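You operate a simulated robot arm through the tools that you are given. There is no shell and no other tool. Be economical: measure what you need, move in short steps, check, and stop when the job is done.

The job below is to be done with a simulated robot arm. You get a single attempt, and the scene is never put back.

## Task
Clamp the moulding with teal ends in the cradle and sand its top smooth.
Fine: stop up to it, black knob at TIGHT; put the sanding block back.

It is judged by the outcome, as a careful person would: the job done as asked, and still so three seconds after it is handed in. It fails if anything else is knocked over, pushed out of place, dropped, spilled or broken.

## Robot
A 7-joint arm with a two-finger parallel gripper, fixed in place. Base frame: the origin is at the foot of the arm, x ahead of it, y to its left, z up; the work surface is at about z = 0.95. Units: m, degrees, N and s.
With the tool pointing down near the work surface it reaches from about 0.22 to 0.68 m from the base axis. Its first joint turns from -66.0 to 66.0 degrees. Payload 2.4 kg.
Tool frame: the origin (TCP) lies between the finger pads and is the grasp point; the fingertips stand 0.03 m ahead of it; z points along the fingers, y is the line along which they close. Largest opening 0.094 m; finger width 0.028, thickness 0.01; the body of the gripper, 0.05 by 0.096 m, starts 0.055 m behind the TCP.
Orientation is told as [roll, pitch, yaw] about the base's x, y, z axes, in that order, counted from this pose: with the fingers straight down and closing along the base's y, the tool's x points along the base's -x, its y along +y and its z along -z.

## Interface
- The arm moves only by the tool play_rows. Its argument "moves" is a list of rows, each an object of numbers (a shift or turn left out is 0, a gripper value left out holds the last): "tx", "ty", "tz": the shift along the tool's x, y, z in m; "wx", "wy", "wz": the turn, a rotation vector about the tool's x, y, z in degrees; "fingers": the finger opening in m, from 0 to 0.094. In form: [{"tx": .., "ty": .., "tz": .., "wx": .., "wy": .., "wz": .., "fingers": ..}, ...]. A call has 1 to 8 rows; each row shifts and turns the commanded pose from where the row before left it, along the tool's axes as they then stand. A row lasts 0.2 s, in which the tool goes at most 0.05 m and 8.6 degrees; a call with a longer step from one row to the next is refused whole, and so is a gripper value outside its range. Where a pose cannot be reached the arm comes as near as it can. A force on the tool above 40 N (or 10 N above the force at the start of the call, whichever is more), or a blocked arm, ends the call early, and 0.2 s more pass. The fingers move at their own pace (about 0.153 m/s each) and stop on an object; they squeeze with about 28 N. The grip force told is the motor's: it shows also when the fingers shut on nothing. Time passes only in rows, and 0.2 s behind the last, so rows that do not move let the fingers close. It gives the time, the measured TCP pose, the force on the tool (base axes), the opening and the grip force at its end, in the units of the frame above (readings bear some noise), with the torque about the TCP (base axes, N m) and any sound that the robot's microphone picked up.
- Cameras (640 x 400 px; columns grow to the right, rows downward): "scene" is fixed at [0.0274, 0.4802, 1.475]; the picture's right is [-0.79, -0.61, 0.00], its down [-0.25, 0.32, -0.91] and it looks along [0.56, -0.72, -0.41] (base axes); focal length 329 px, centre (320, 200). "wrist" rides on the gripper at [0.076, 0.014, -0.102] in the tool frame; the picture's right is [-0.18, 0.98, 0.00], its down [-0.75, -0.14, -0.64] and it looks along [-0.63, -0.12, 0.77] (tool axes); focal length 243 px, centre (320, 200). There is no depth. A picture from a camera that has moved, and an enlarged one, comes with that camera's place and axes in the base frame and with its lens. The place of the scene camera against the robot may be out by one fixed shift of up to 0.025 m in any direction.
- grab_frame(camera): a new picture of that camera. No time passes.
- inspect(camera, box): a new picture of the part [left, top, right, bottom] of that camera's present view, enlarged. No time passes.
- job_done(): hands the job in; it is judged then, once.

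Go step by step. Nothing tells you positions but the pictures and the camera data: compare them with the known pose of the tool, close in by small moves and look again before you grip or let go. The budget is 120 turns and 64 pictures, counting those below and the enlarged ones. Unless the task says otherwise, let go and move clear before handing in, and close with one line.

The tools are called after ">>>" as a command line: name --argument value ..., lists and objects as JSON in quotes. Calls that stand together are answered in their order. play_rows: Moves the arm, as the interface text tells. Its arguments: {"type":"object","properties":{"moves":{"type":"array","items":{"type":"object","properties":{"tx":{"type":"number"},"ty":{"type":"number"},"tz":{"type":"number"},"wx":{"type":"number"},"wy":{"type":"number"},"wz":{"type":"number"},"fingers":{"type":"number"}}}}},"required":["moves"]} The other tools are called the same way: grab_frame (camera) takes a picture; inspect (camera, box) takes an enlarged picture of a part of a camera's view; job_done () hands the job in.

At the start:

```text
t: 0.0
tcp_pos: [0.3451, -0.2253, 1.3127]
tool_rot: [0.0, 0.0, 0.0]
contact_force: [0.1, 0.3, 0.9]
moment: [0.03, 0.02, -0.02]
finger_gap: 0.0942
finger_force: 0.0
```

scene: 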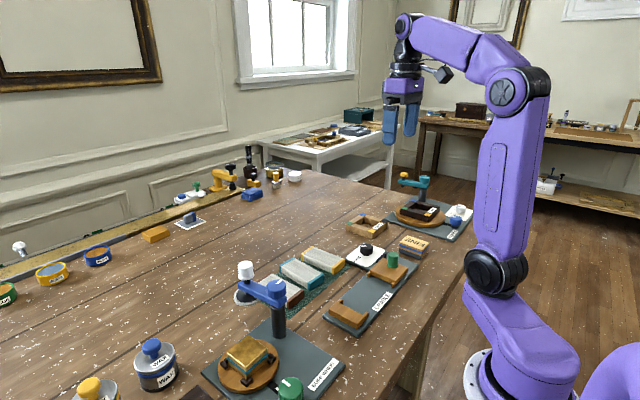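
wrist: 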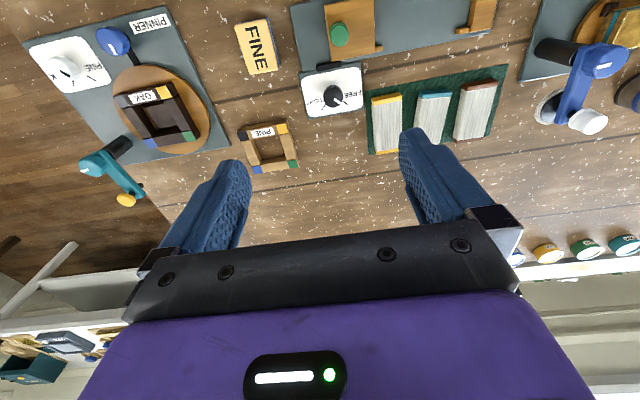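

I see the bench with a cradle (grey base with a wooden stop and a slider with green knob, black knob FREE/TIGHT beside it), three mouldings on a green mat, and a FINE sanding block. I'll enlarge these.

>>> inspect --camera "scene" --box '[220, 190, 480, 350]'

>>> inspect --camera "wrist" --box '[220, 0, 540, 200]'

```text
2.46 times, centred on (350, 270) of scene
camera zoom: at [0.0274, 0.4802, 1.475], right [-0.79, -0.61, 0.0], down [-0.25, 0.32, -0.91], along [0.56, -0.72, -0.41], focal length 809 px, centre (246, 28)
```

zoom: 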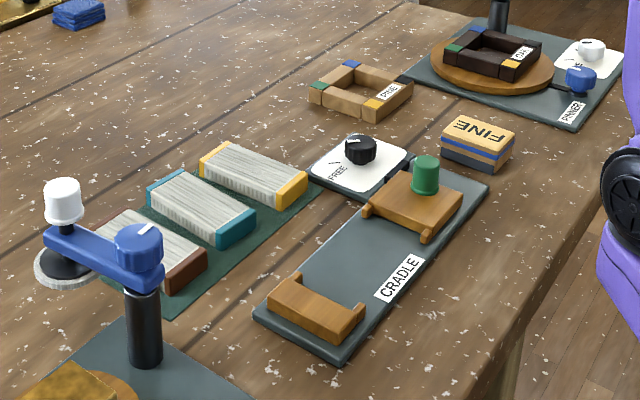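

```text
2.00 times, centred on (380, 100) of wrist
camera zoom: at [0.2683, -0.2106, 1.4148], right [0.18, 0.98, 0.0], down [0.75, -0.14, 0.64], along [0.63, -0.12, -0.77], focal length 485 px, centre (200, 400)
```

zoom: 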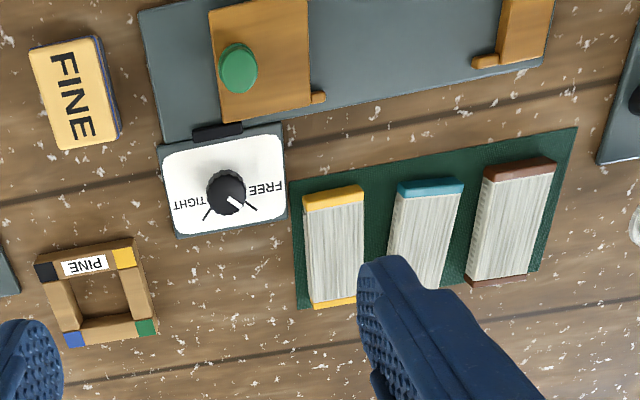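

The teal moulding lies along x at about (0.48, -0.04), and the cradle's channel runs along y at about x = 0.32. I'll move above the moulding for a closer look.

>>> play_rows --moves '[{"tx": -0.02, "ty": 0.03, "tz": 0.02}, {"tx": -0.02, "ty": 0.03, "tz": 0.02}, {"tx": -0.02, "ty": 0.03, "tz": 0.02}, {"tx": -0.02, "ty": 0.03, "tz": 0.02}, {"tx": -0.02, "ty": 0.03, "tz": 0.02}, {"tx": -0.02, "ty": 0.03, "tz": 0.02}]'

>>> grab_frame --camera "wrist"

```text
t: 1.4
tcp_pos: [0.4663, -0.0448, 1.1912]
tool_rot: [0.0, 0.0, 0.0]
contact_force: [0.2, -0.9, 0.4]
moment: [0.04, 0.01, 0.03]
finger_gap: 0.0936
finger_force: 0.0
```

```text
59 pictures are left
camera wrist: at [0.3885, -0.0297, 1.2943], right [0.18, 0.98, 0.0], down [0.75, -0.14, 0.64], along [0.63, -0.12, -0.77], focal length 243 px, centre (320, 200)
```

wrist: 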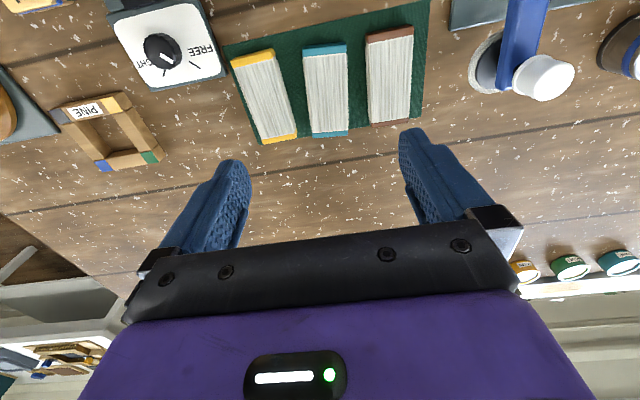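

The teal moulding is centred near (0.48, -0.04), about 5 cm wide with gaps of about 2.5 cm either side. I'll narrow the fingers to 0.066 and go lower for a check.

>>> play_rows --moves '[{"tx": -0.005, "ty": 0.001, "tz": 0.04, "fingers": 0.066}, {"tx": -0.005, "ty": 0.001, "tz": 0.04, "wz": 4}, {"tx": -0.003, "ty": 0.001, "tz": 0.035}]'

>>> grab_frame --camera "wrist"

>>> inspect --camera "scene" --box '[220, 190, 480, 350]'

```text
t: 2.2
tcp_pos: [0.4776, -0.0429, 1.0774]
tool_rot: [0.0, 0.0, -4.0]
contact_force: [-0.4, -0.1, 0.1]
moment: [-0.02, 0.02, 0.01]
finger_gap: 0.066
finger_force: 0.0
```

```text
58 pictures are left
camera wrist: at [0.4028, -0.0222, 1.1796], right [0.25, 0.97, 0.0], down [0.74, -0.19, 0.64], along [0.62, -0.16, -0.77], focal length 243 px, centre (320, 200)
```

wrist: 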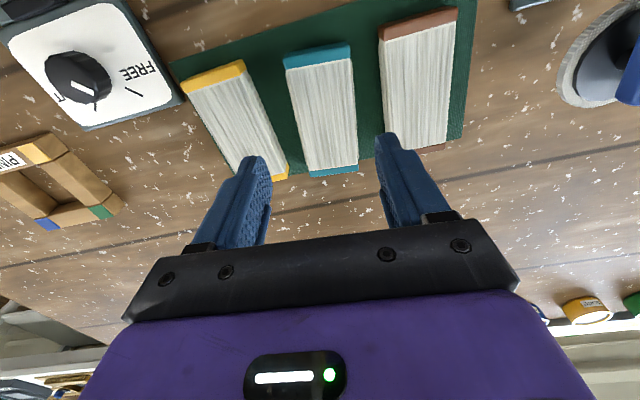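

```text
2.46 times, centred on (350, 270) of scene
camera zoom: at [0.0274, 0.4802, 1.475], right [-0.79, -0.61, 0.0], down [-0.25, 0.32, -0.91], along [0.56, -0.72, -0.41], focal length 809 px, centre (246, 28)
```

zoom: 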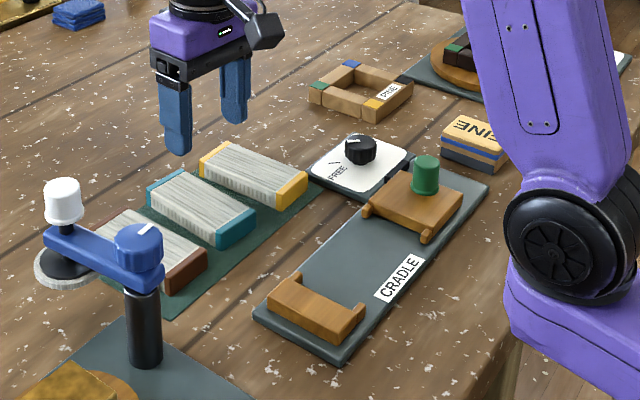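

The moulding axis is about 6.5° from x and its centre is about (0.482, -0.038). I'll correct, descend partway and check the clearances.

>>> play_rows --moves '[{"tx": -0.004, "ty": 0.005, "tz": 0.03, "wz": 2}, {"tz": 0.03}]'

>>> grab_frame --camera "wrist"

>>> inspect --camera "scene" --box '[240, 220, 370, 300]'

```text
t: 2.8
tcp_pos: [0.4821, -0.0386, 1.017]
tool_rot: [0.0, 0.1, -6.1]
contact_force: [0.2, 0.1, 0.1]
moment: [-0.01, 0.01, 0.0]
finger_gap: 0.0658
finger_force: 0.1
```

```text
56 pictures are left
camera wrist: at [0.4083, -0.0163, 1.1196], right [0.29, 0.96, 0.0], down [0.73, -0.22, 0.64], along [0.62, -0.18, -0.77], focal length 243 px, centre (320, 200)
```

wrist: 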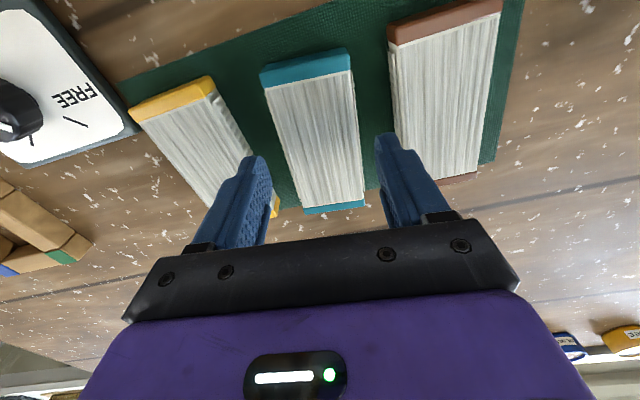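

```text
4.92 times, centred on (305, 260) of scene
camera zoom: at [0.0273, 0.4802, 1.475], right [-0.79, -0.61, 0.0], down [-0.25, 0.32, -0.91], along [0.56, -0.72, -0.41], focal length 1618 px, centre (394, -95)
```

zoom: 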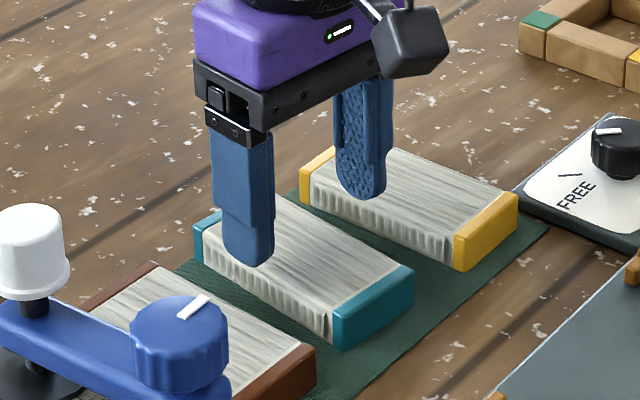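

Alignment looks good. I'll narrow slightly to 0.061 and descend to grip height.

>>> play_rows --moves '[{"fingers": 0.061}, {"tz": 0.015}, {"tz": 0.014}]'

>>> inspect --camera "scene" --box '[240, 220, 370, 300]'

```text
t: 3.6
tcp_pos: [0.4833, -0.0381, 0.9879]
tool_rot: [-0.1, 0.1, -6.1]
contact_force: [-0.4, -0.3, 0.1]
moment: [0.01, 0.0, 0.02]
finger_gap: 0.0611
finger_force: 0.1
```

```text
4.92 times, centred on (305, 260) of scene
camera zoom: at [0.0274, 0.4802, 1.475], right [-0.79, -0.61, 0.0], down [-0.25, 0.32, -0.91], along [0.56, -0.72, -0.41], focal length 1618 px, centre (394, -95)
```

zoom: 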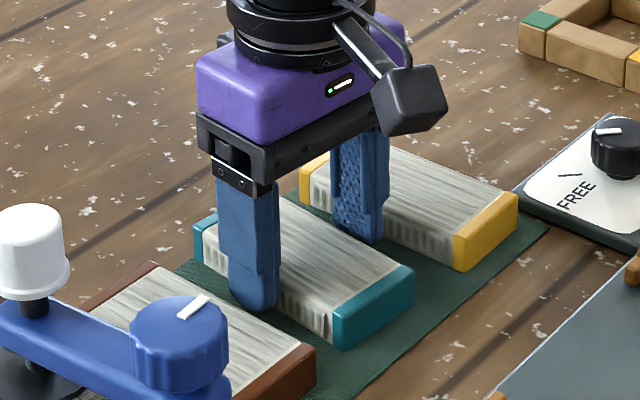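

Fingers straddle the moulding cleanly. I'll close, then lift.

>>> play_rows --moves '[{"fingers": 0.03}, {}, {}]'

>>> play_rows --moves '[{"tz": -0.03}, {"tz": -0.04}, {"tz": -0.04}, {}]'

>>> grab_frame --camera "wrist"

>>> inspect --camera "scene" --box '[220, 170, 480, 330]'

```text
t: 4.4
tcp_pos: [0.4835, -0.04, 0.9888]
tool_rot: [0.0, 0.0, -6.0]
contact_force: [-0.3, 0.1, -0.2]
moment: [-0.01, 0.02, 0.01]
finger_gap: 0.0493
finger_force: 27.7
```

```text
t: 5.4
tcp_pos: [0.4814, -0.0393, 1.1005]
tool_rot: [-0.1, 0.0, -5.9]
contact_force: [0.7, 0.2, -0.9]
moment: [0.01, -0.01, -0.02]
finger_gap: 0.0489
finger_force: 27.7
```

```text
53 pictures are left
camera wrist: at [0.4069, -0.0166, 1.2019], right [0.29, 0.96, 0.0], down [0.73, -0.22, 0.64], along [0.62, -0.18, -0.77], focal length 243 px, centre (320, 200)
```

wrist: 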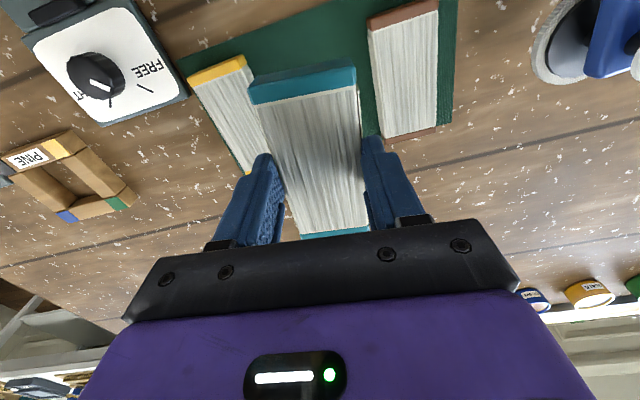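

```text
2.46 times, centred on (350, 250) of scene
camera zoom: at [0.0274, 0.4802, 1.475], right [-0.79, -0.61, 0.0], down [-0.25, 0.32, -0.91], along [0.56, -0.72, -0.41], focal length 809 px, centre (246, 77)
```

zoom: 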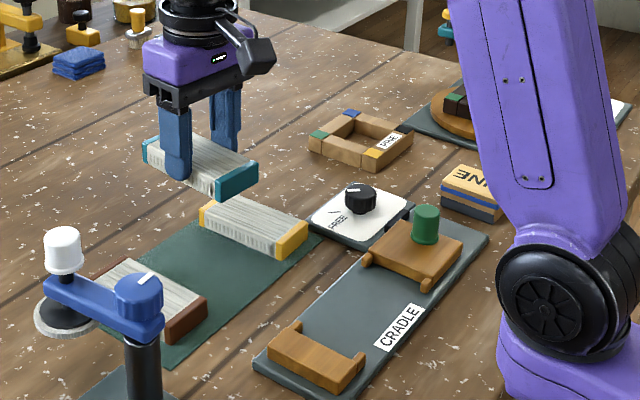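

The moulding is held squarely and lifted. I'll carry it over the cradle at height and start turning it a quarter turn.

>>> play_rows --moves '[{"tx": 0.039, "ty": -0.012, "tz": -0.01}, {"tx": 0.039, "ty": -0.012, "tz": -0.01}, {"tx": 0.039, "ty": -0.012, "tz": -0.01}, {"tx": 0.039, "ty": -0.012, "tz": -0.01}, {"wz": 8.4}, {"wz": 8.4}, {"wz": 8.4}, {"wz": 8.4}]'

>>> play_rows --moves '[{"wz": 8.4}, {"wz": 8.4}, {"wz": 8.4}, {"wz": 8.4}, {"wz": 8.4}, {"wz": 8.4}, {}]'

>>> grab_frame --camera "wrist"

>>> grab_frame --camera "scene"

```text
t: 7.2
tcp_pos: [0.3201, -0.0687, 1.1382]
tool_rot: [0.0, 0.0, -39.7]
contact_force: [0.0, 0.6, -0.1]
moment: [0.01, -0.01, 0.0]
finger_gap: 0.0491
finger_force: 28.2
```

```text
t: 8.8
tcp_pos: [0.3214, -0.0684, 1.1372]
tool_rot: [0.0, 0.0, -90.1]
contact_force: [0.5, -0.5, -0.8]
moment: [-0.04, 0.03, 0.0]
finger_gap: 0.049
finger_force: 28.0
```

```text
51 pictures are left
camera wrist: at [0.3362, 0.0078, 1.2407], right [0.98, -0.19, 0.0], down [-0.14, -0.75, 0.64], along [-0.12, -0.63, -0.77], focal length 243 px, centre (320, 200)
```

wrist: 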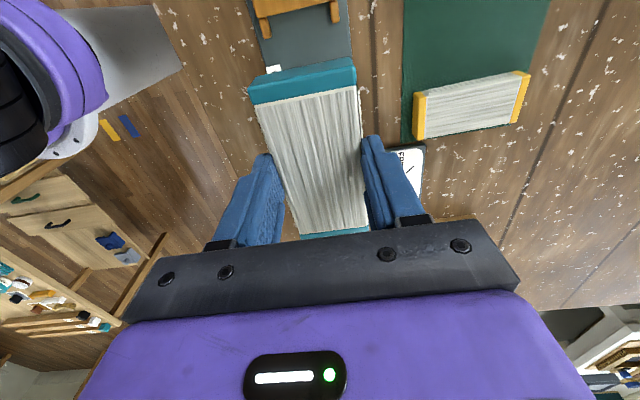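

```text
50 pictures are left
```

scene: 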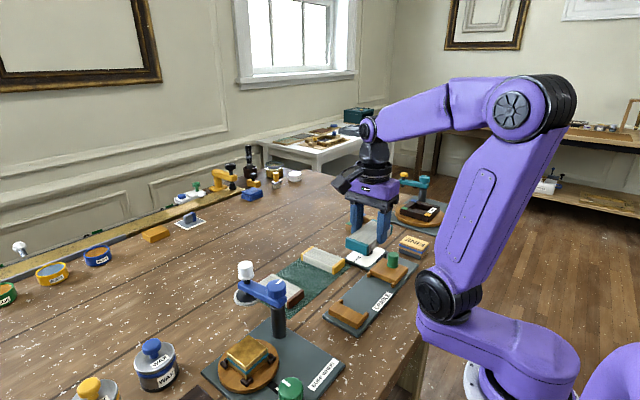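

The quarter turn is done: tool x is now base +y and tool y is base +x. The fixed stop's prongs appear at x ≈ 0.283 and 0.346, with its face near y ≈ 0. I'll lower partway and look.

>>> play_rows --moves '[{"tx": 0.002, "ty": -0.004, "tz": 0.04}, {"tx": 0.002, "ty": -0.003, "tz": 0.04}, {}]'

>>> inspect --camera "wrist" --box '[200, 0, 440, 150]'

>>> inspect --camera "scene" --box '[300, 210, 443, 330]'

```text
t: 9.6
tcp_pos: [0.3159, -0.0643, 1.059]
tool_rot: [0.0, -0.1, -90.0]
contact_force: [-0.2, -0.4, -0.3]
moment: [0.02, 0.01, 0.01]
finger_gap: 0.0492
finger_force: 27.9
```

```text
2.67 times, centred on (320, 75) of wrist
camera zoom: at [0.3291, 0.0115, 1.1617], right [0.98, -0.18, 0.0], down [-0.14, -0.75, 0.64], along [-0.12, -0.63, -0.77], focal length 647 px, centre (320, 533)
```

zoom: 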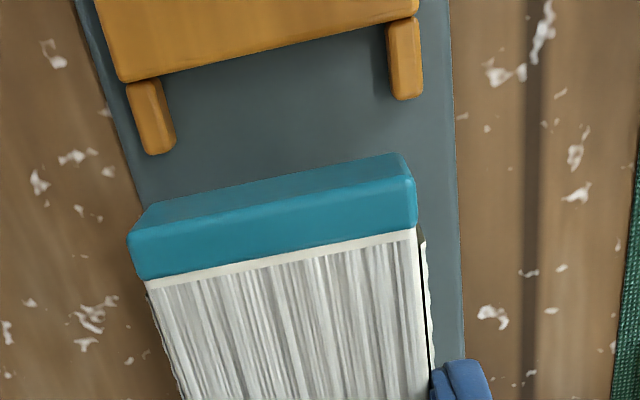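

```text
3.33 times, centred on (372, 270) of scene
camera zoom: at [0.0274, 0.4802, 1.475], right [-0.79, -0.61, 0.0], down [-0.25, 0.32, -0.91], along [0.56, -0.72, -0.41], focal length 1095 px, centre (148, -33)
```

zoom: 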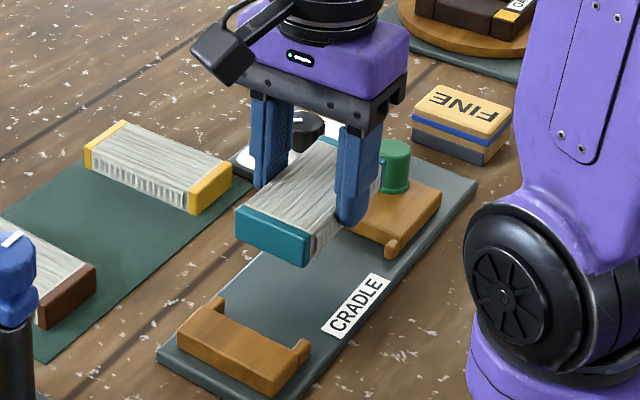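

The moulding is lined up in x with the prong gap (mid ≈ 0.3144), with its end about 18 mm short of the jaw. I'll lower to just above the plate.

>>> play_rows --moves '[{"tz": 0.03, "ty": -0.0005}, {"tz": 0.02}, {}]'

>>> inspect --camera "wrist" --box '[200, 0, 440, 150]'

>>> inspect --camera "scene" --box '[310, 230, 422, 300]'

```text
t: 10.4
tcp_pos: [0.3162, -0.0646, 1.0087]
tool_rot: [0.0, 0.0, -90.1]
contact_force: [-0.6, 0.2, -1.1]
moment: [0.0, 0.03, 0.0]
finger_gap: 0.0491
finger_force: 28.2
```

```text
2.67 times, centred on (320, 75) of wrist
camera zoom: at [0.3296, 0.0116, 1.1119], right [0.98, -0.18, 0.0], down [-0.14, -0.75, 0.64], along [-0.12, -0.63, -0.77], focal length 647 px, centre (320, 533)
```

zoom: 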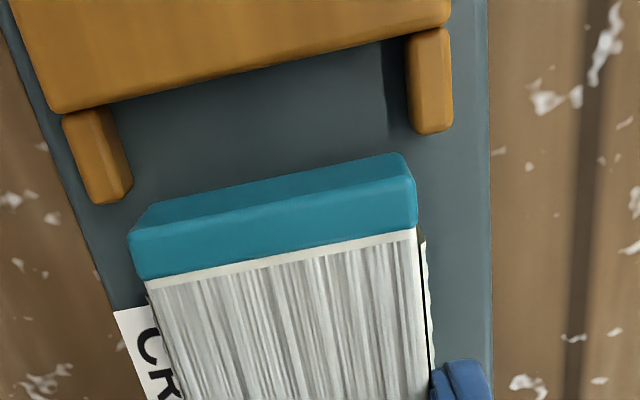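

```text
5.71 times, centred on (366, 265) of scene
camera zoom: at [0.0274, 0.4802, 1.475], right [-0.79, -0.61, 0.0], down [-0.25, 0.32, -0.91], along [0.56, -0.72, -0.41], focal length 1878 px, centre (57, -171)
```

zoom: 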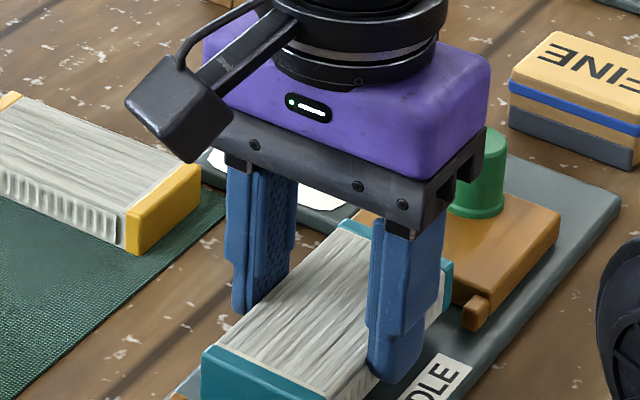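

x alignment holds (both mid at 0.315). I'll lower 7 mm more and slide in toward the fixed jaw in small steps.

>>> play_rows --moves '[{"tz": 0.007}, {"tx": 0.006}, {"tx": 0.006}, {}]'

>>> inspect --camera "wrist" --box '[200, 0, 440, 150]'

```text
t: 11.4
tcp_pos: [0.3162, -0.0524, 1.0015]
tool_rot: [0.0, 0.0, -90.0]
contact_force: [-0.1, 0.1, -1.3]
moment: [0.03, 0.01, -0.01]
finger_gap: 0.0492
finger_force: 28.1
```

```text
2.67 times, centred on (320, 75) of wrist
camera zoom: at [0.3289, 0.0239, 1.1044], right [0.98, -0.18, 0.0], down [-0.14, -0.75, 0.64], along [-0.12, -0.63, -0.77], focal length 647 px, centre (320, 533)
```

zoom: 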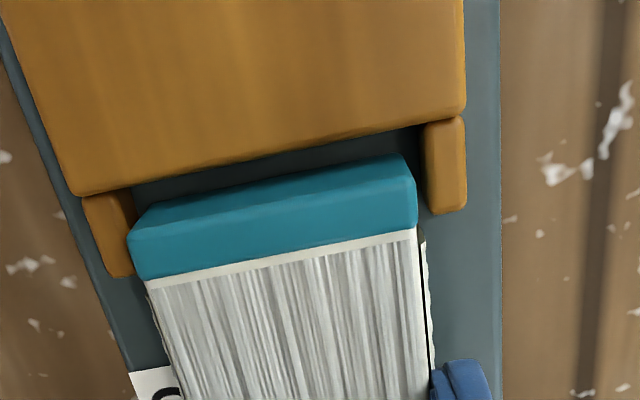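

Going in between the prongs. I'll nudge a hair to +x, go in 3 mm more and lower gently onto the plate.

>>> play_rows --moves '[{"ty": 0.0008, "tx": 0.003}, {"tz": 0.003}, {"tz": 0.002}, {"tz": 0.0015}, {}]'

>>> inspect --camera "wrist" --box '[200, 0, 440, 150]'

>>> inspect --camera "scene" --box '[310, 240, 422, 330]'

```text
t: 12.6
tcp_pos: [0.3164, -0.0501, 0.9952]
tool_rot: [0.0, 0.0, -90.1]
contact_force: [-6.9, -0.5, 21.8]
moment: [-0.02, 0.21, -0.01]
finger_gap: 0.0492
finger_force: 27.9
```

```text
2.67 times, centred on (320, 75) of wrist
camera zoom: at [0.3294, 0.0267, 1.0984], right [0.98, -0.18, 0.0], down [-0.14, -0.75, 0.64], along [-0.12, -0.63, -0.77], focal length 647 px, centre (320, 533)
```

zoom: 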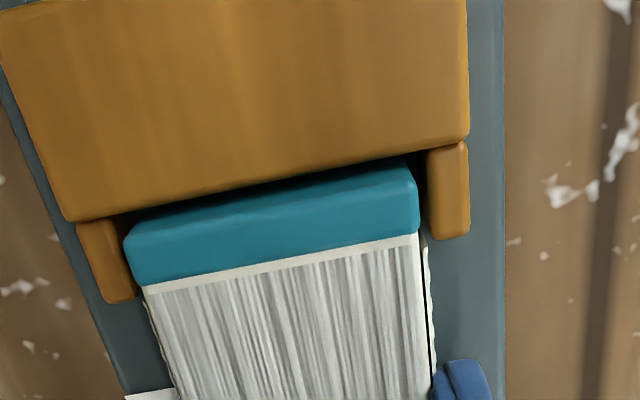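

```text
4.44 times, centred on (366, 285) of scene
camera zoom: at [0.0269, 0.4802, 1.475], right [-0.79, -0.61, 0.0], down [-0.25, 0.32, -0.91], along [0.56, -0.72, -0.41], focal length 1460 px, centre (116, -178)
```

zoom: 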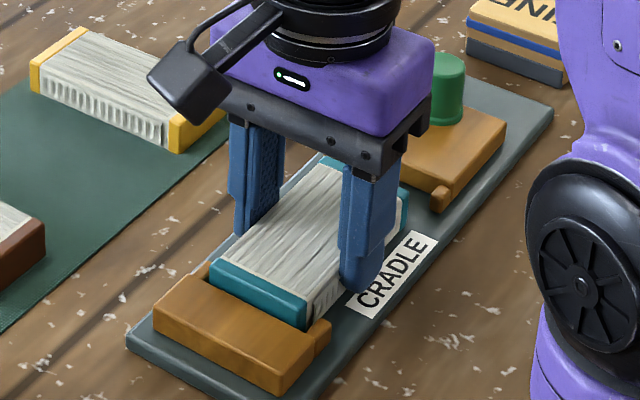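

It has seated on the plate with the end inside the prongs. I'll ease the pressure, release, and rise.

>>> play_rows --moves '[{"tz": -0.002}, {"fingers": 0.064}, {}, {"tz": -0.03}, {"tz": -0.04}, {"tz": -0.045}, {"tz": -0.02}]'

>>> grab_frame --camera "wrist"

>>> inspect --camera "scene" --box '[300, 220, 456, 330]'

```text
t: 14.2
tcp_pos: [0.3159, -0.0509, 1.1328]
tool_rot: [0.1, 0.0, -90.0]
contact_force: [-0.2, -0.3, -1.6]
moment: [-0.04, -0.04, -0.05]
finger_gap: 0.0641
finger_force: 0.0
```

```text
42 pictures are left
camera wrist: at [0.3302, 0.0261, 1.2354], right [0.98, -0.18, 0.0], down [-0.14, -0.75, 0.64], along [-0.12, -0.63, -0.77], focal length 243 px, centre (320, 200)
```

wrist: 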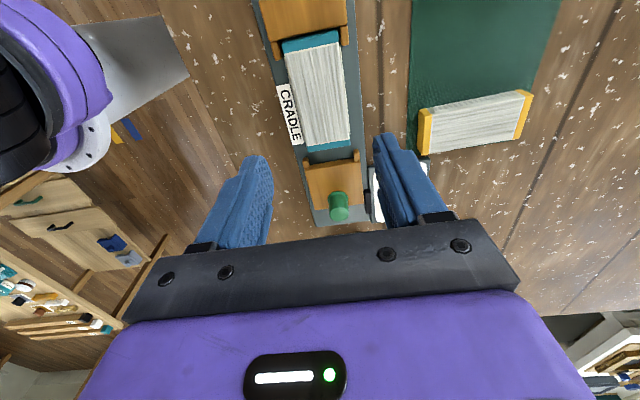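

```text
3.64 times, centred on (378, 275) of scene
camera zoom: at [0.0273, 0.4802, 1.475], right [-0.79, -0.61, 0.0], down [-0.25, 0.32, -0.91], along [0.56, -0.72, -0.41], focal length 1195 px, centre (109, -73)
```

zoom: 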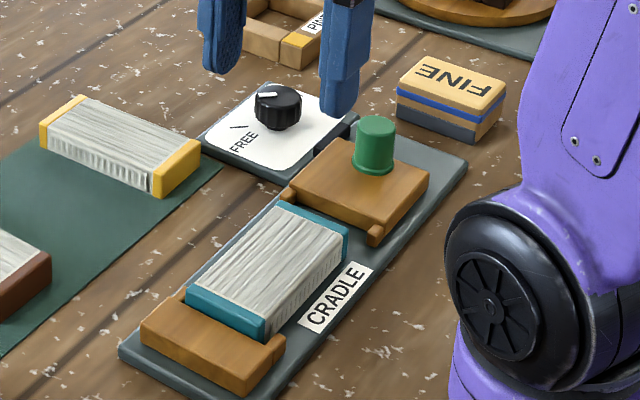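

The moulding sits neatly in the fixed stop. Next is the slider: its green knob is at about (0.314, -0.19), so I'll go above it.

>>> play_rows --moves '[{"tx": -0.045}, {"tx": -0.045}, {"tx": -0.045, "ty": -0.001}, {"tx": -0.003, "tz": 0.04}, {}]'

>>> grab_frame --camera "wrist"

>>> inspect --camera "scene" --box '[320, 200, 476, 310]'

```text
t: 15.4
tcp_pos: [0.314, -0.1885, 1.0934]
tool_rot: [0.0, 0.0, -90.1]
contact_force: [-0.2, -1.0, -1.1]
moment: [0.01, 0.01, 0.0]
finger_gap: 0.0639
finger_force: 0.1
```

```text
40 pictures are left
camera wrist: at [0.3281, -0.112, 1.1959], right [0.98, -0.18, 0.0], down [-0.14, -0.75, 0.64], along [-0.12, -0.63, -0.77], focal length 243 px, centre (320, 200)
```

wrist: 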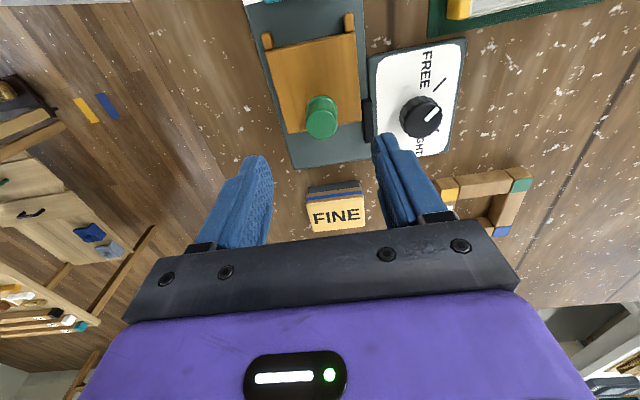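

```text
3.64 times, centred on (398, 255) of scene
camera zoom: at [0.0274, 0.4802, 1.475], right [-0.79, -0.61, 0.0], down [-0.25, 0.32, -0.91], along [0.56, -0.72, -0.41], focal length 1195 px, centre (36, 0)
```

zoom: 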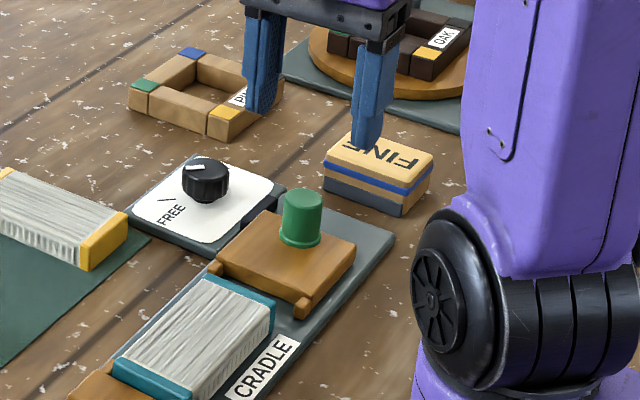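

The knob is centred at about (0.315, -0.183), about 25 mm wide and topping out near z ≈ 1.02. I'll adjust and lower around it.

>>> play_rows --moves '[{"tx": 0.006, "ty": 0.0015, "tz": 0.02, "fingers": 0.05}, {"tz": 0.025}, {"tz": 0.02}, {}]'

>>> inspect --camera "scene" --box '[340, 220, 460, 300]'

>>> inspect --camera "wrist" --box '[200, 40, 440, 240]'

```text
t: 16.4
tcp_pos: [0.3152, -0.1831, 1.0271]
tool_rot: [0.0, 0.0, -90.0]
contact_force: [-0.5, -0.6, 0.1]
moment: [0.02, 0.04, -0.01]
finger_gap: 0.0501
finger_force: 0.0
```

```text
5.00 times, centred on (400, 260) of scene
camera zoom: at [0.0274, 0.4802, 1.475], right [-0.79, -0.61, 0.0], down [-0.25, 0.32, -0.91], along [0.56, -0.72, -0.41], focal length 1643 px, centre (-80, -100)
```

zoom: 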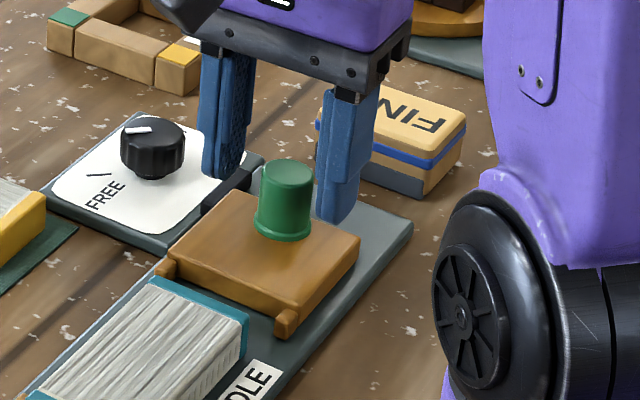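

```text
2.00 times, centred on (320, 140) of wrist
camera zoom: at [0.3298, -0.1063, 1.1299], right [0.98, -0.18, 0.0], down [-0.14, -0.75, 0.64], along [-0.12, -0.63, -0.77], focal length 485 px, centre (320, 320)
```

zoom: 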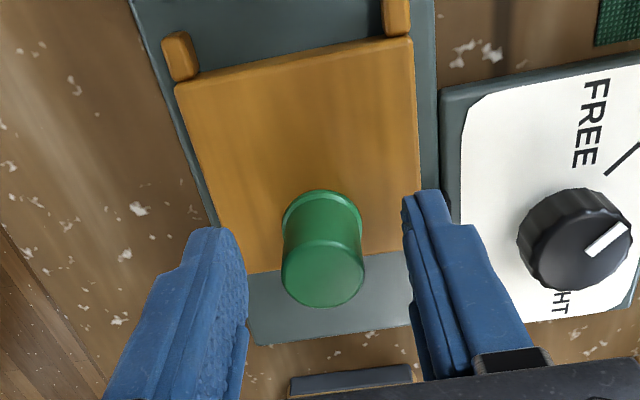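

The knob is between the fingers. I'll drop 7 mm more and close on it.

>>> play_rows --moves '[{"tz": 0.007}, {"fingers": 0.015}, {}, {}]'

>>> inspect --camera "scene" --box '[340, 220, 460, 300]'

```text
t: 17.4
tcp_pos: [0.3157, -0.1829, 1.0203]
tool_rot: [-0.2, 0.2, -90.1]
contact_force: [-9.6, 0.6, 6.2]
moment: [-0.01, -0.11, -0.09]
finger_gap: 0.0247
finger_force: 44.7
```

```text
5.00 times, centred on (400, 260) of scene
camera zoom: at [0.027, 0.4803, 1.475], right [-0.79, -0.61, 0.0], down [-0.25, 0.32, -0.91], along [0.56, -0.72, -0.41], focal length 1643 px, centre (-80, -100)
```

zoom: 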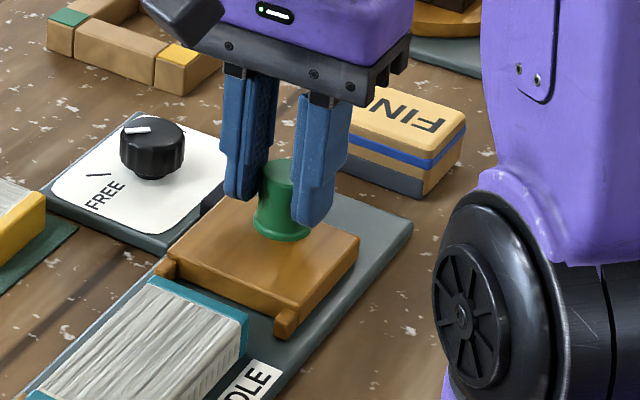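

The knob is gripped. I'll slide the stop toward the moulding in steps, watching the force.

>>> play_rows --moves '[{"ty": -0.0008}, {"tx": 0.006}, {"tx": 0.006}, {"tx": 0.006}, {}]'

>>> inspect --camera "scene" --box '[320, 230, 440, 310]'

```text
t: 18.6
tcp_pos: [0.3147, -0.165, 1.0191]
tool_rot: [0.1, -0.1, -90.1]
contact_force: [-9.9, -1.5, 35.8]
moment: [-0.55, 0.65, -0.06]
finger_gap: 0.0251
finger_force: 44.6
```

```text
5.00 times, centred on (380, 270) of scene
camera zoom: at [0.0267, 0.4804, 1.475], right [-0.79, -0.61, 0.0], down [-0.25, 0.32, -0.91], along [0.56, -0.72, -0.41], focal length 1643 px, centre (20, -150)
```

zoom: 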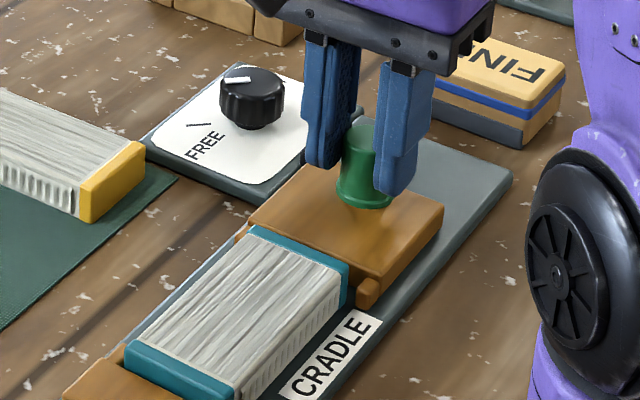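

The slider's prongs are now around the moulding end. The vertical force has built up, so I'll relieve it and continue in small steps.

>>> play_rows --moves '[{"tz": -0.0015}, {"tx": 0.003}, {"tx": 0.003}, {}]'

>>> inspect --camera "wrist" --box '[200, 0, 440, 150]'

```text
t: 19.6
tcp_pos: [0.3152, -0.1573, 1.0203]
tool_rot: [-0.1, 0.2, -90.0]
contact_force: [11.2, 0.0, -35.8]
moment: [0.35, -0.67, 0.09]
finger_gap: 0.025
finger_force: 45.4
```

```text
2.67 times, centred on (320, 75) of wrist
camera zoom: at [0.3291, -0.0807, 1.1226], right [0.98, -0.18, 0.0], down [-0.14, -0.76, 0.64], along [-0.12, -0.63, -0.77], focal length 647 px, centre (320, 533)
```

zoom: 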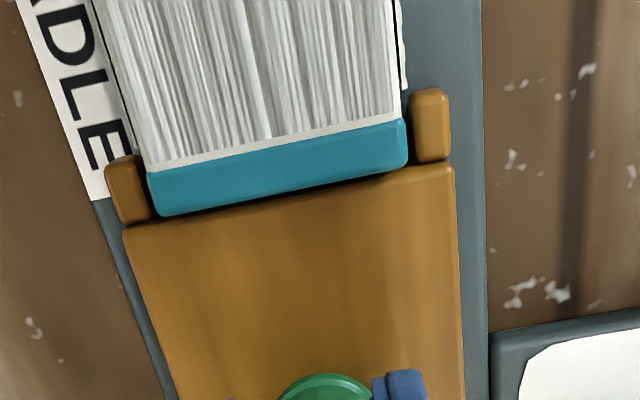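

The gap is now only a millimetre or two. I'll relieve the vertical load and push in 1 mm steps until the y force shows contact.

>>> play_rows --moves '[{"tz": 0.0007, "ty": 0.0003}, {"tx": 0.001}, {"tx": 0.001}, {}]'

>>> inspect --camera "wrist" --box '[200, 0, 440, 150]'

```text
t: 20.6
tcp_pos: [0.3151, -0.157, 1.0203]
tool_rot: [-0.2, 0.2, -90.1]
contact_force: [-4.7, -0.2, -14.8]
moment: [0.39, -0.25, -0.1]
finger_gap: 0.0247
finger_force: 44.9
```

```text
2.67 times, centred on (320, 75) of wrist
camera zoom: at [0.3292, -0.0799, 1.1226], right [0.98, -0.18, 0.0], down [-0.14, -0.75, 0.64], along [-0.12, -0.63, -0.77], focal length 647 px, centre (320, 533)
```

zoom: 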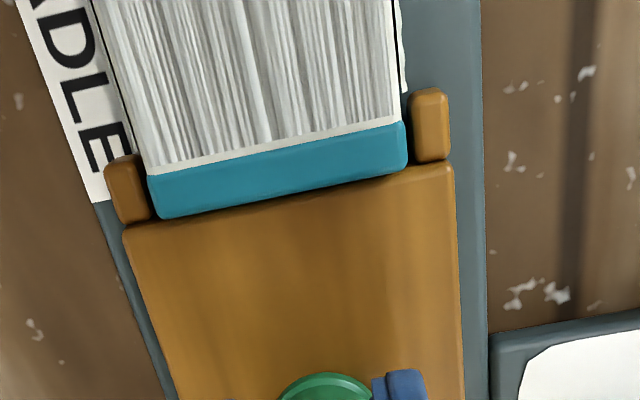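

>>> play_rows --moves '[{"tx": 0.001, "tz": 0.0003}, {"tx": 0.001}, {"tx": 0.001}, {}]'

>>> inspect --camera "wrist" --box '[240, 20, 400, 120]'

```text
t: 21.6
tcp_pos: [0.3139, -0.1546, 1.0197]
tool_rot: [-0.1, 0.0, -90.0]
contact_force: [-8.9, 0.2, -17.1]
moment: [-0.2, -0.23, -0.12]
finger_gap: 0.0249
finger_force: 44.9
```

```text
4.00 times, centred on (320, 70) of wrist
camera zoom: at [0.329, -0.0768, 1.1227], right [0.98, -0.18, 0.0], down [-0.14, -0.75, 0.64], along [-0.12, -0.63, -0.77], focal length 970 px, centre (320, 720)
```

zoom: 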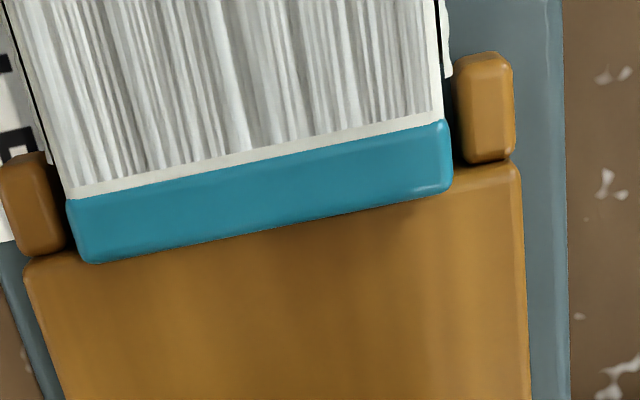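

>>> play_rows --moves '[{"tx": 0.001}, {"tx": 0.001}, {"tx": 0.001}, {}]'

>>> play_rows --moves '[{"tx": 0.001}, {"tx": 0.001}, {}]'

>>> inspect --camera "wrist" --box '[240, 20, 400, 120]'

```text
t: 22.6
tcp_pos: [0.3149, -0.1518, 1.0202]
tool_rot: [0.0, -0.1, -90.1]
contact_force: [-9.2, -21.4, -26.4]
moment: [-0.39, 0.59, -0.11]
finger_gap: 0.0252
finger_force: 44.8
```

```text
t: 23.4
tcp_pos: [0.3158, -0.1512, 1.0222]
tool_rot: [0.0, -0.4, -90.1]
contact_force: [-12.7, -34.3, -5.2]
moment: [-0.73, 0.66, -0.05]
finger_gap: 0.025
finger_force: 45.2
```

```text
4.00 times, centred on (320, 70) of wrist
camera zoom: at [0.3288, -0.074, 1.1228], right [0.98, -0.18, 0.0], down [-0.14, -0.75, 0.65], along [-0.12, -0.64, -0.76], focal length 970 px, centre (320, 720)
```

zoom: 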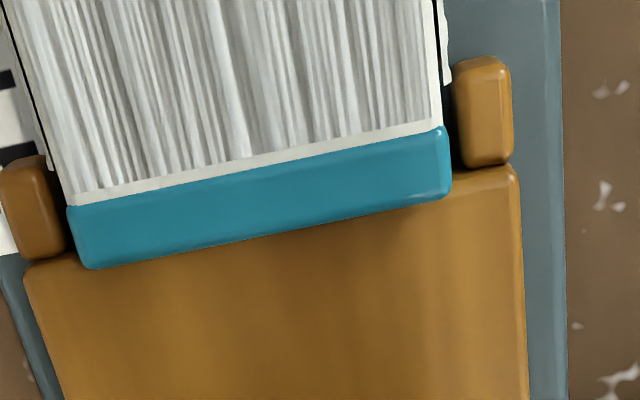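

The y force has climbed to 34 N, so the stop is hard up against the moulding. I'll release the knob, rise, and look at the black knob.

>>> play_rows --moves '[{"tx": -0.0012}, {"fingers": 0.05}, {}, {"tz": -0.03}, {"tz": -0.03}, {"tx": 0.03, "ty": 0.03}, {"tx": -0.02, "ty": 0.02}, {}]'

>>> inspect --camera "wrist" --box '[160, 0, 480, 200]'

>>> inspect --camera "scene" --box '[310, 220, 440, 330]'

```text
t: 25.2
tcp_pos: [0.363, -0.1392, 1.0798]
tool_rot: [0.0, -0.1, -90.0]
contact_force: [0.8, 0.6, 0.5]
moment: [0.02, -0.01, 0.01]
finger_gap: 0.0502
finger_force: 0.0
```

```text
2.00 times, centred on (320, 100) of wrist
camera zoom: at [0.3768, -0.0628, 1.1834], right [0.98, -0.18, 0.0], down [-0.14, -0.75, 0.64], along [-0.12, -0.63, -0.77], focal length 485 px, centre (320, 400)
```

zoom: 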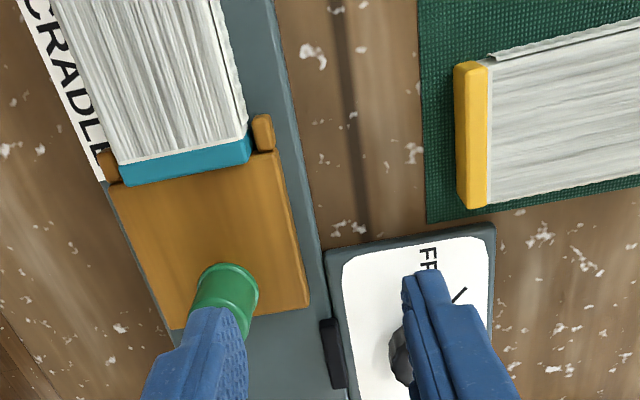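

```text
3.64 times, centred on (375, 275) of scene
camera zoom: at [0.0274, 0.4802, 1.475], right [-0.79, -0.61, 0.0], down [-0.25, 0.32, -0.91], along [0.56, -0.72, -0.41], focal length 1195 px, centre (120, -73)
```

zoom: 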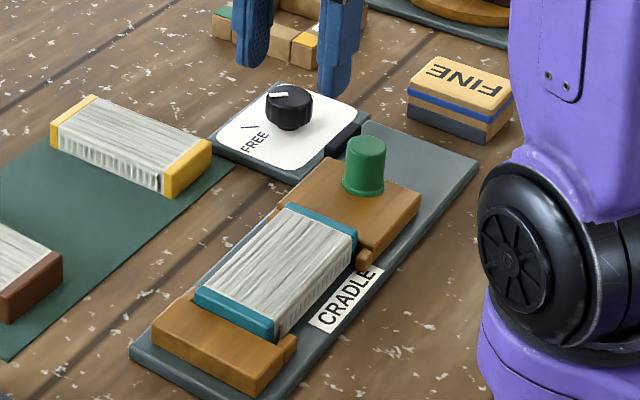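

The slider and moulding sit snug. The black knob is at about (0.400, -0.208) with its top near z ≈ 0.983; it must turn clockwise from above, so I'll return to yaw 0 above it and look.

>>> play_rows --moves '[{"tz": -0.03}, {"wz": -8.5}, {"wz": -8.5}, {"wz": -8.5}, {"wz": -8.5}, {"wz": -8.5}, {"wz": -8.5}, {"wz": -8.5}]'

>>> play_rows --moves '[{"wz": -8.5}, {"wz": -8.5}, {"wz": -8.5}, {"wz": -5}, {"tx": -0.01, "ty": -0.035}, {"tx": -0.01, "ty": -0.034}, {"tx": 0.0}]'

>>> grab_frame --camera "wrist"

```text
t: 27.0
tcp_pos: [0.3648, -0.1382, 1.1105]
tool_rot: [0.0, 0.0, -30.3]
contact_force: [-0.6, 0.4, 0.1]
moment: [-0.04, -0.02, 0.01]
finger_gap: 0.0499
finger_force: 0.0
```

```text
t: 28.6
tcp_pos: [0.3848, -0.2081, 1.111]
tool_rot: [0.0, -0.1, 0.1]
contact_force: [0.3, 1.1, -1.1]
moment: [-0.03, 0.0, 0.0]
finger_gap: 0.0501
finger_force: 0.0
```

```text
28 pictures are left
camera wrist: at [0.3086, -0.193, 1.2137], right [0.18, 0.98, 0.0], down [0.75, -0.14, 0.64], along [0.63, -0.12, -0.77], focal length 243 px, centre (320, 200)
```

wrist: 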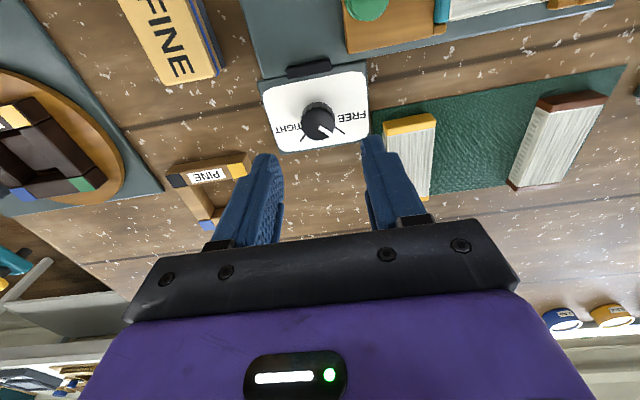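

>>> inspect --camera "wrist" --box '[250, 70, 380, 160]'

```text
4.44 times, centred on (315, 115) of wrist
camera zoom: at [0.3086, -0.193, 1.2137], right [0.18, 0.98, 0.0], down [0.75, -0.14, 0.64], along [0.63, -0.12, -0.77], focal length 1078 px, centre (342, 578)
```

zoom: 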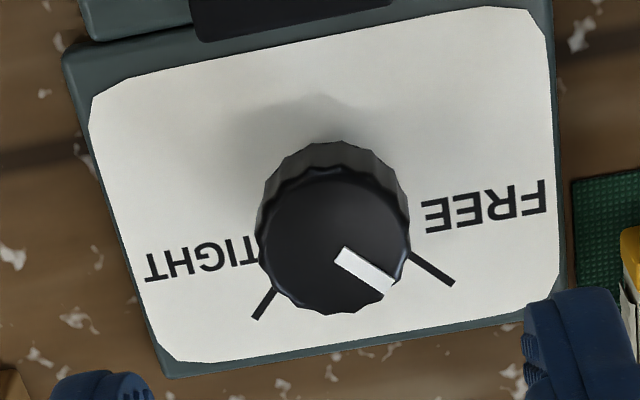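

The FREE and TIGHT marks are at +45° and -45°, so the knob needs a 90° clockwise turn. Its axis is at (0.402, -0.2125), and I'll lower over it.

>>> play_rows --moves '[{"tx": -0.017, "ty": -0.0044}, {"tz": 0.035}, {"tz": 0.035}, {"tz": 0.02}, {}]'

>>> inspect --camera "wrist" --box '[220, 90, 420, 220]'

>>> inspect --camera "scene" --box '[330, 200, 450, 280]'

```text
t: 29.8
tcp_pos: [0.4017, -0.2115, 1.0201]
tool_rot: [-0.1, 0.0, 0.1]
contact_force: [0.9, 0.6, 0.4]
moment: [0.03, 0.0, 0.0]
finger_gap: 0.0501
finger_force: 0.1
```

```text
3.08 times, centred on (320, 155) of wrist
camera zoom: at [0.3253, -0.1965, 1.1217], right [0.18, 0.98, 0.0], down [0.75, -0.14, 0.64], along [0.63, -0.12, -0.77], focal length 746 px, centre (320, 338)
```

zoom: 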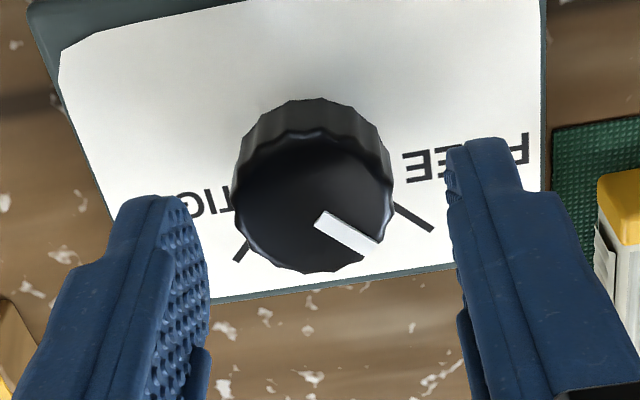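

```text
5.00 times, centred on (390, 240) of scene
camera zoom: at [0.0274, 0.4802, 1.475], right [-0.79, -0.61, 0.0], down [-0.25, 0.32, -0.91], along [0.56, -0.72, -0.41], focal length 1643 px, centre (-30, 0)
```

zoom: 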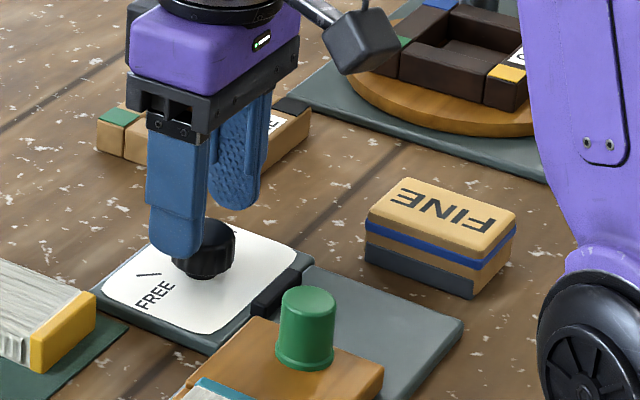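

The knob centre is confirmed at (0.4016, -0.2126). I'll lower around it and grip.

>>> play_rows --moves '[{"ty": -0.001, "tz": 0.012}, {"tz": 0.011}, {"fingers": 0.015}, {}, {}]'

>>> inspect --camera "scene" --box '[330, 200, 450, 280]'

```text
t: 31.0
tcp_pos: [0.4027, -0.213, 0.9954]
tool_rot: [0.0, 0.0, 0.0]
contact_force: [-1.0, 1.7, 12.1]
moment: [0.15, 1.3, -0.02]
finger_gap: 0.0325
finger_force: 45.0
```

```text
5.00 times, centred on (390, 240) of scene
camera zoom: at [0.0272, 0.4804, 1.475], right [-0.79, -0.61, 0.0], down [-0.25, 0.32, -0.91], along [0.56, -0.72, -0.41], focal length 1643 px, centre (-30, 0)
```

zoom: 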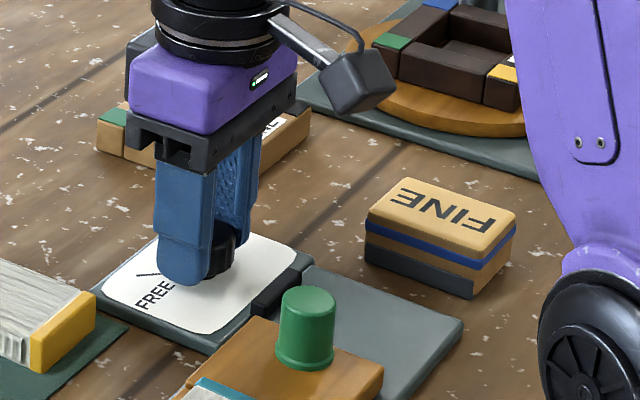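

Gripped at 32 mm. I'll turn it clockwise in steps.

>>> play_rows --moves '[{"tz": -0.0003}, {"wz": 6}, {"wz": 6}, {"wz": 6}, {"wz": 6}, {}]'

```text
t: 32.4
tcp_pos: [0.4023, -0.2126, 0.9957]
tool_rot: [0.0, 0.2, -24.1]
contact_force: [4.4, 6.5, -27.6]
moment: [-0.32, -0.84, 0.0]
finger_gap: 0.0325
finger_force: 44.8
```

>>> play_rows --moves '[{"tz": 0.0005, "wz": 6}, {"wz": 6}, {"wz": 6}, {"wz": 6}, {"wz": 6}, {}]'

>>> inspect --camera "wrist" --box '[220, 90, 420, 220]'

```text
t: 33.8
tcp_pos: [0.4031, -0.2129, 0.9963]
tool_rot: [-0.1, 0.2, -54.2]
contact_force: [8.9, 11.1, -26.2]
moment: [0.79, 0.13, 0.01]
finger_gap: 0.0328
finger_force: 44.6
```

```text
3.08 times, centred on (320, 155) of wrist
camera zoom: at [0.3692, -0.142, 1.0994], right [0.9, 0.43, 0.0], down [0.33, -0.69, 0.64], along [0.27, -0.58, -0.77], focal length 746 px, centre (320, 338)
```

zoom: 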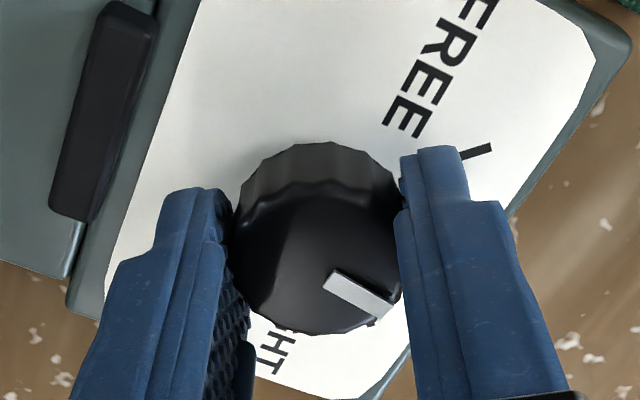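

The knob turns with the gripper. I'll do the remaining 36°.

>>> play_rows --moves '[{"tz": 0.0004, "wz": 6}, {"wz": 6}, {"wz": 6}, {"wz": 6}, {"wz": 6}, {"wz": 6}, {}]'

>>> inspect --camera "wrist" --box '[220, 90, 420, 220]'

```text
t: 35.4
tcp_pos: [0.4026, -0.2123, 0.9959]
tool_rot: [0.1, 0.0, -90.1]
contact_force: [5.5, 24.3, 3.1]
moment: [1.2, 0.29, 0.05]
finger_gap: 0.0329
finger_force: 44.8
```

```text
3.08 times, centred on (320, 155) of wrist
camera zoom: at [0.4169, -0.1358, 1.0993], right [0.98, -0.19, 0.0], down [-0.14, -0.75, 0.64], along [-0.12, -0.63, -0.77], focal length 746 px, centre (320, 338)
```

zoom: 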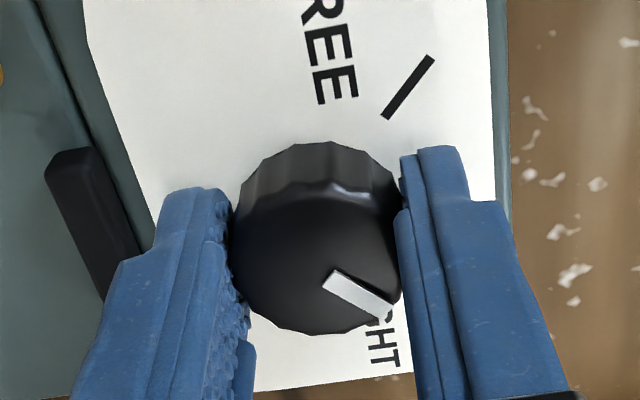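

Turned 90°. I'll release, rise, and check the pointer against the TIGHT mark.

>>> play_rows --moves '[{"tx": -0.0004, "fingers": 0.05}, {}, {"tz": -0.03}, {"tz": -0.045}, {"tz": -0.045}, {"tx": 0.03}, {}]'

>>> grab_frame --camera "wrist"

```text
t: 37.0
tcp_pos: [0.4023, -0.1822, 1.1179]
tool_rot: [0.0, 0.0, -89.9]
contact_force: [0.4, -0.7, -0.3]
moment: [-0.02, 0.02, 0.0]
finger_gap: 0.0499
finger_force: 0.0
```

```text
21 pictures are left
camera wrist: at [0.4164, -0.1058, 1.2202], right [0.98, -0.18, 0.0], down [-0.14, -0.75, 0.64], along [-0.12, -0.63, -0.77], focal length 243 px, centre (320, 200)
```

wrist: 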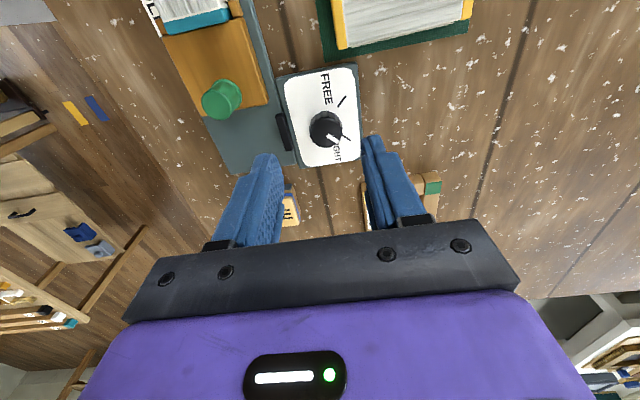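

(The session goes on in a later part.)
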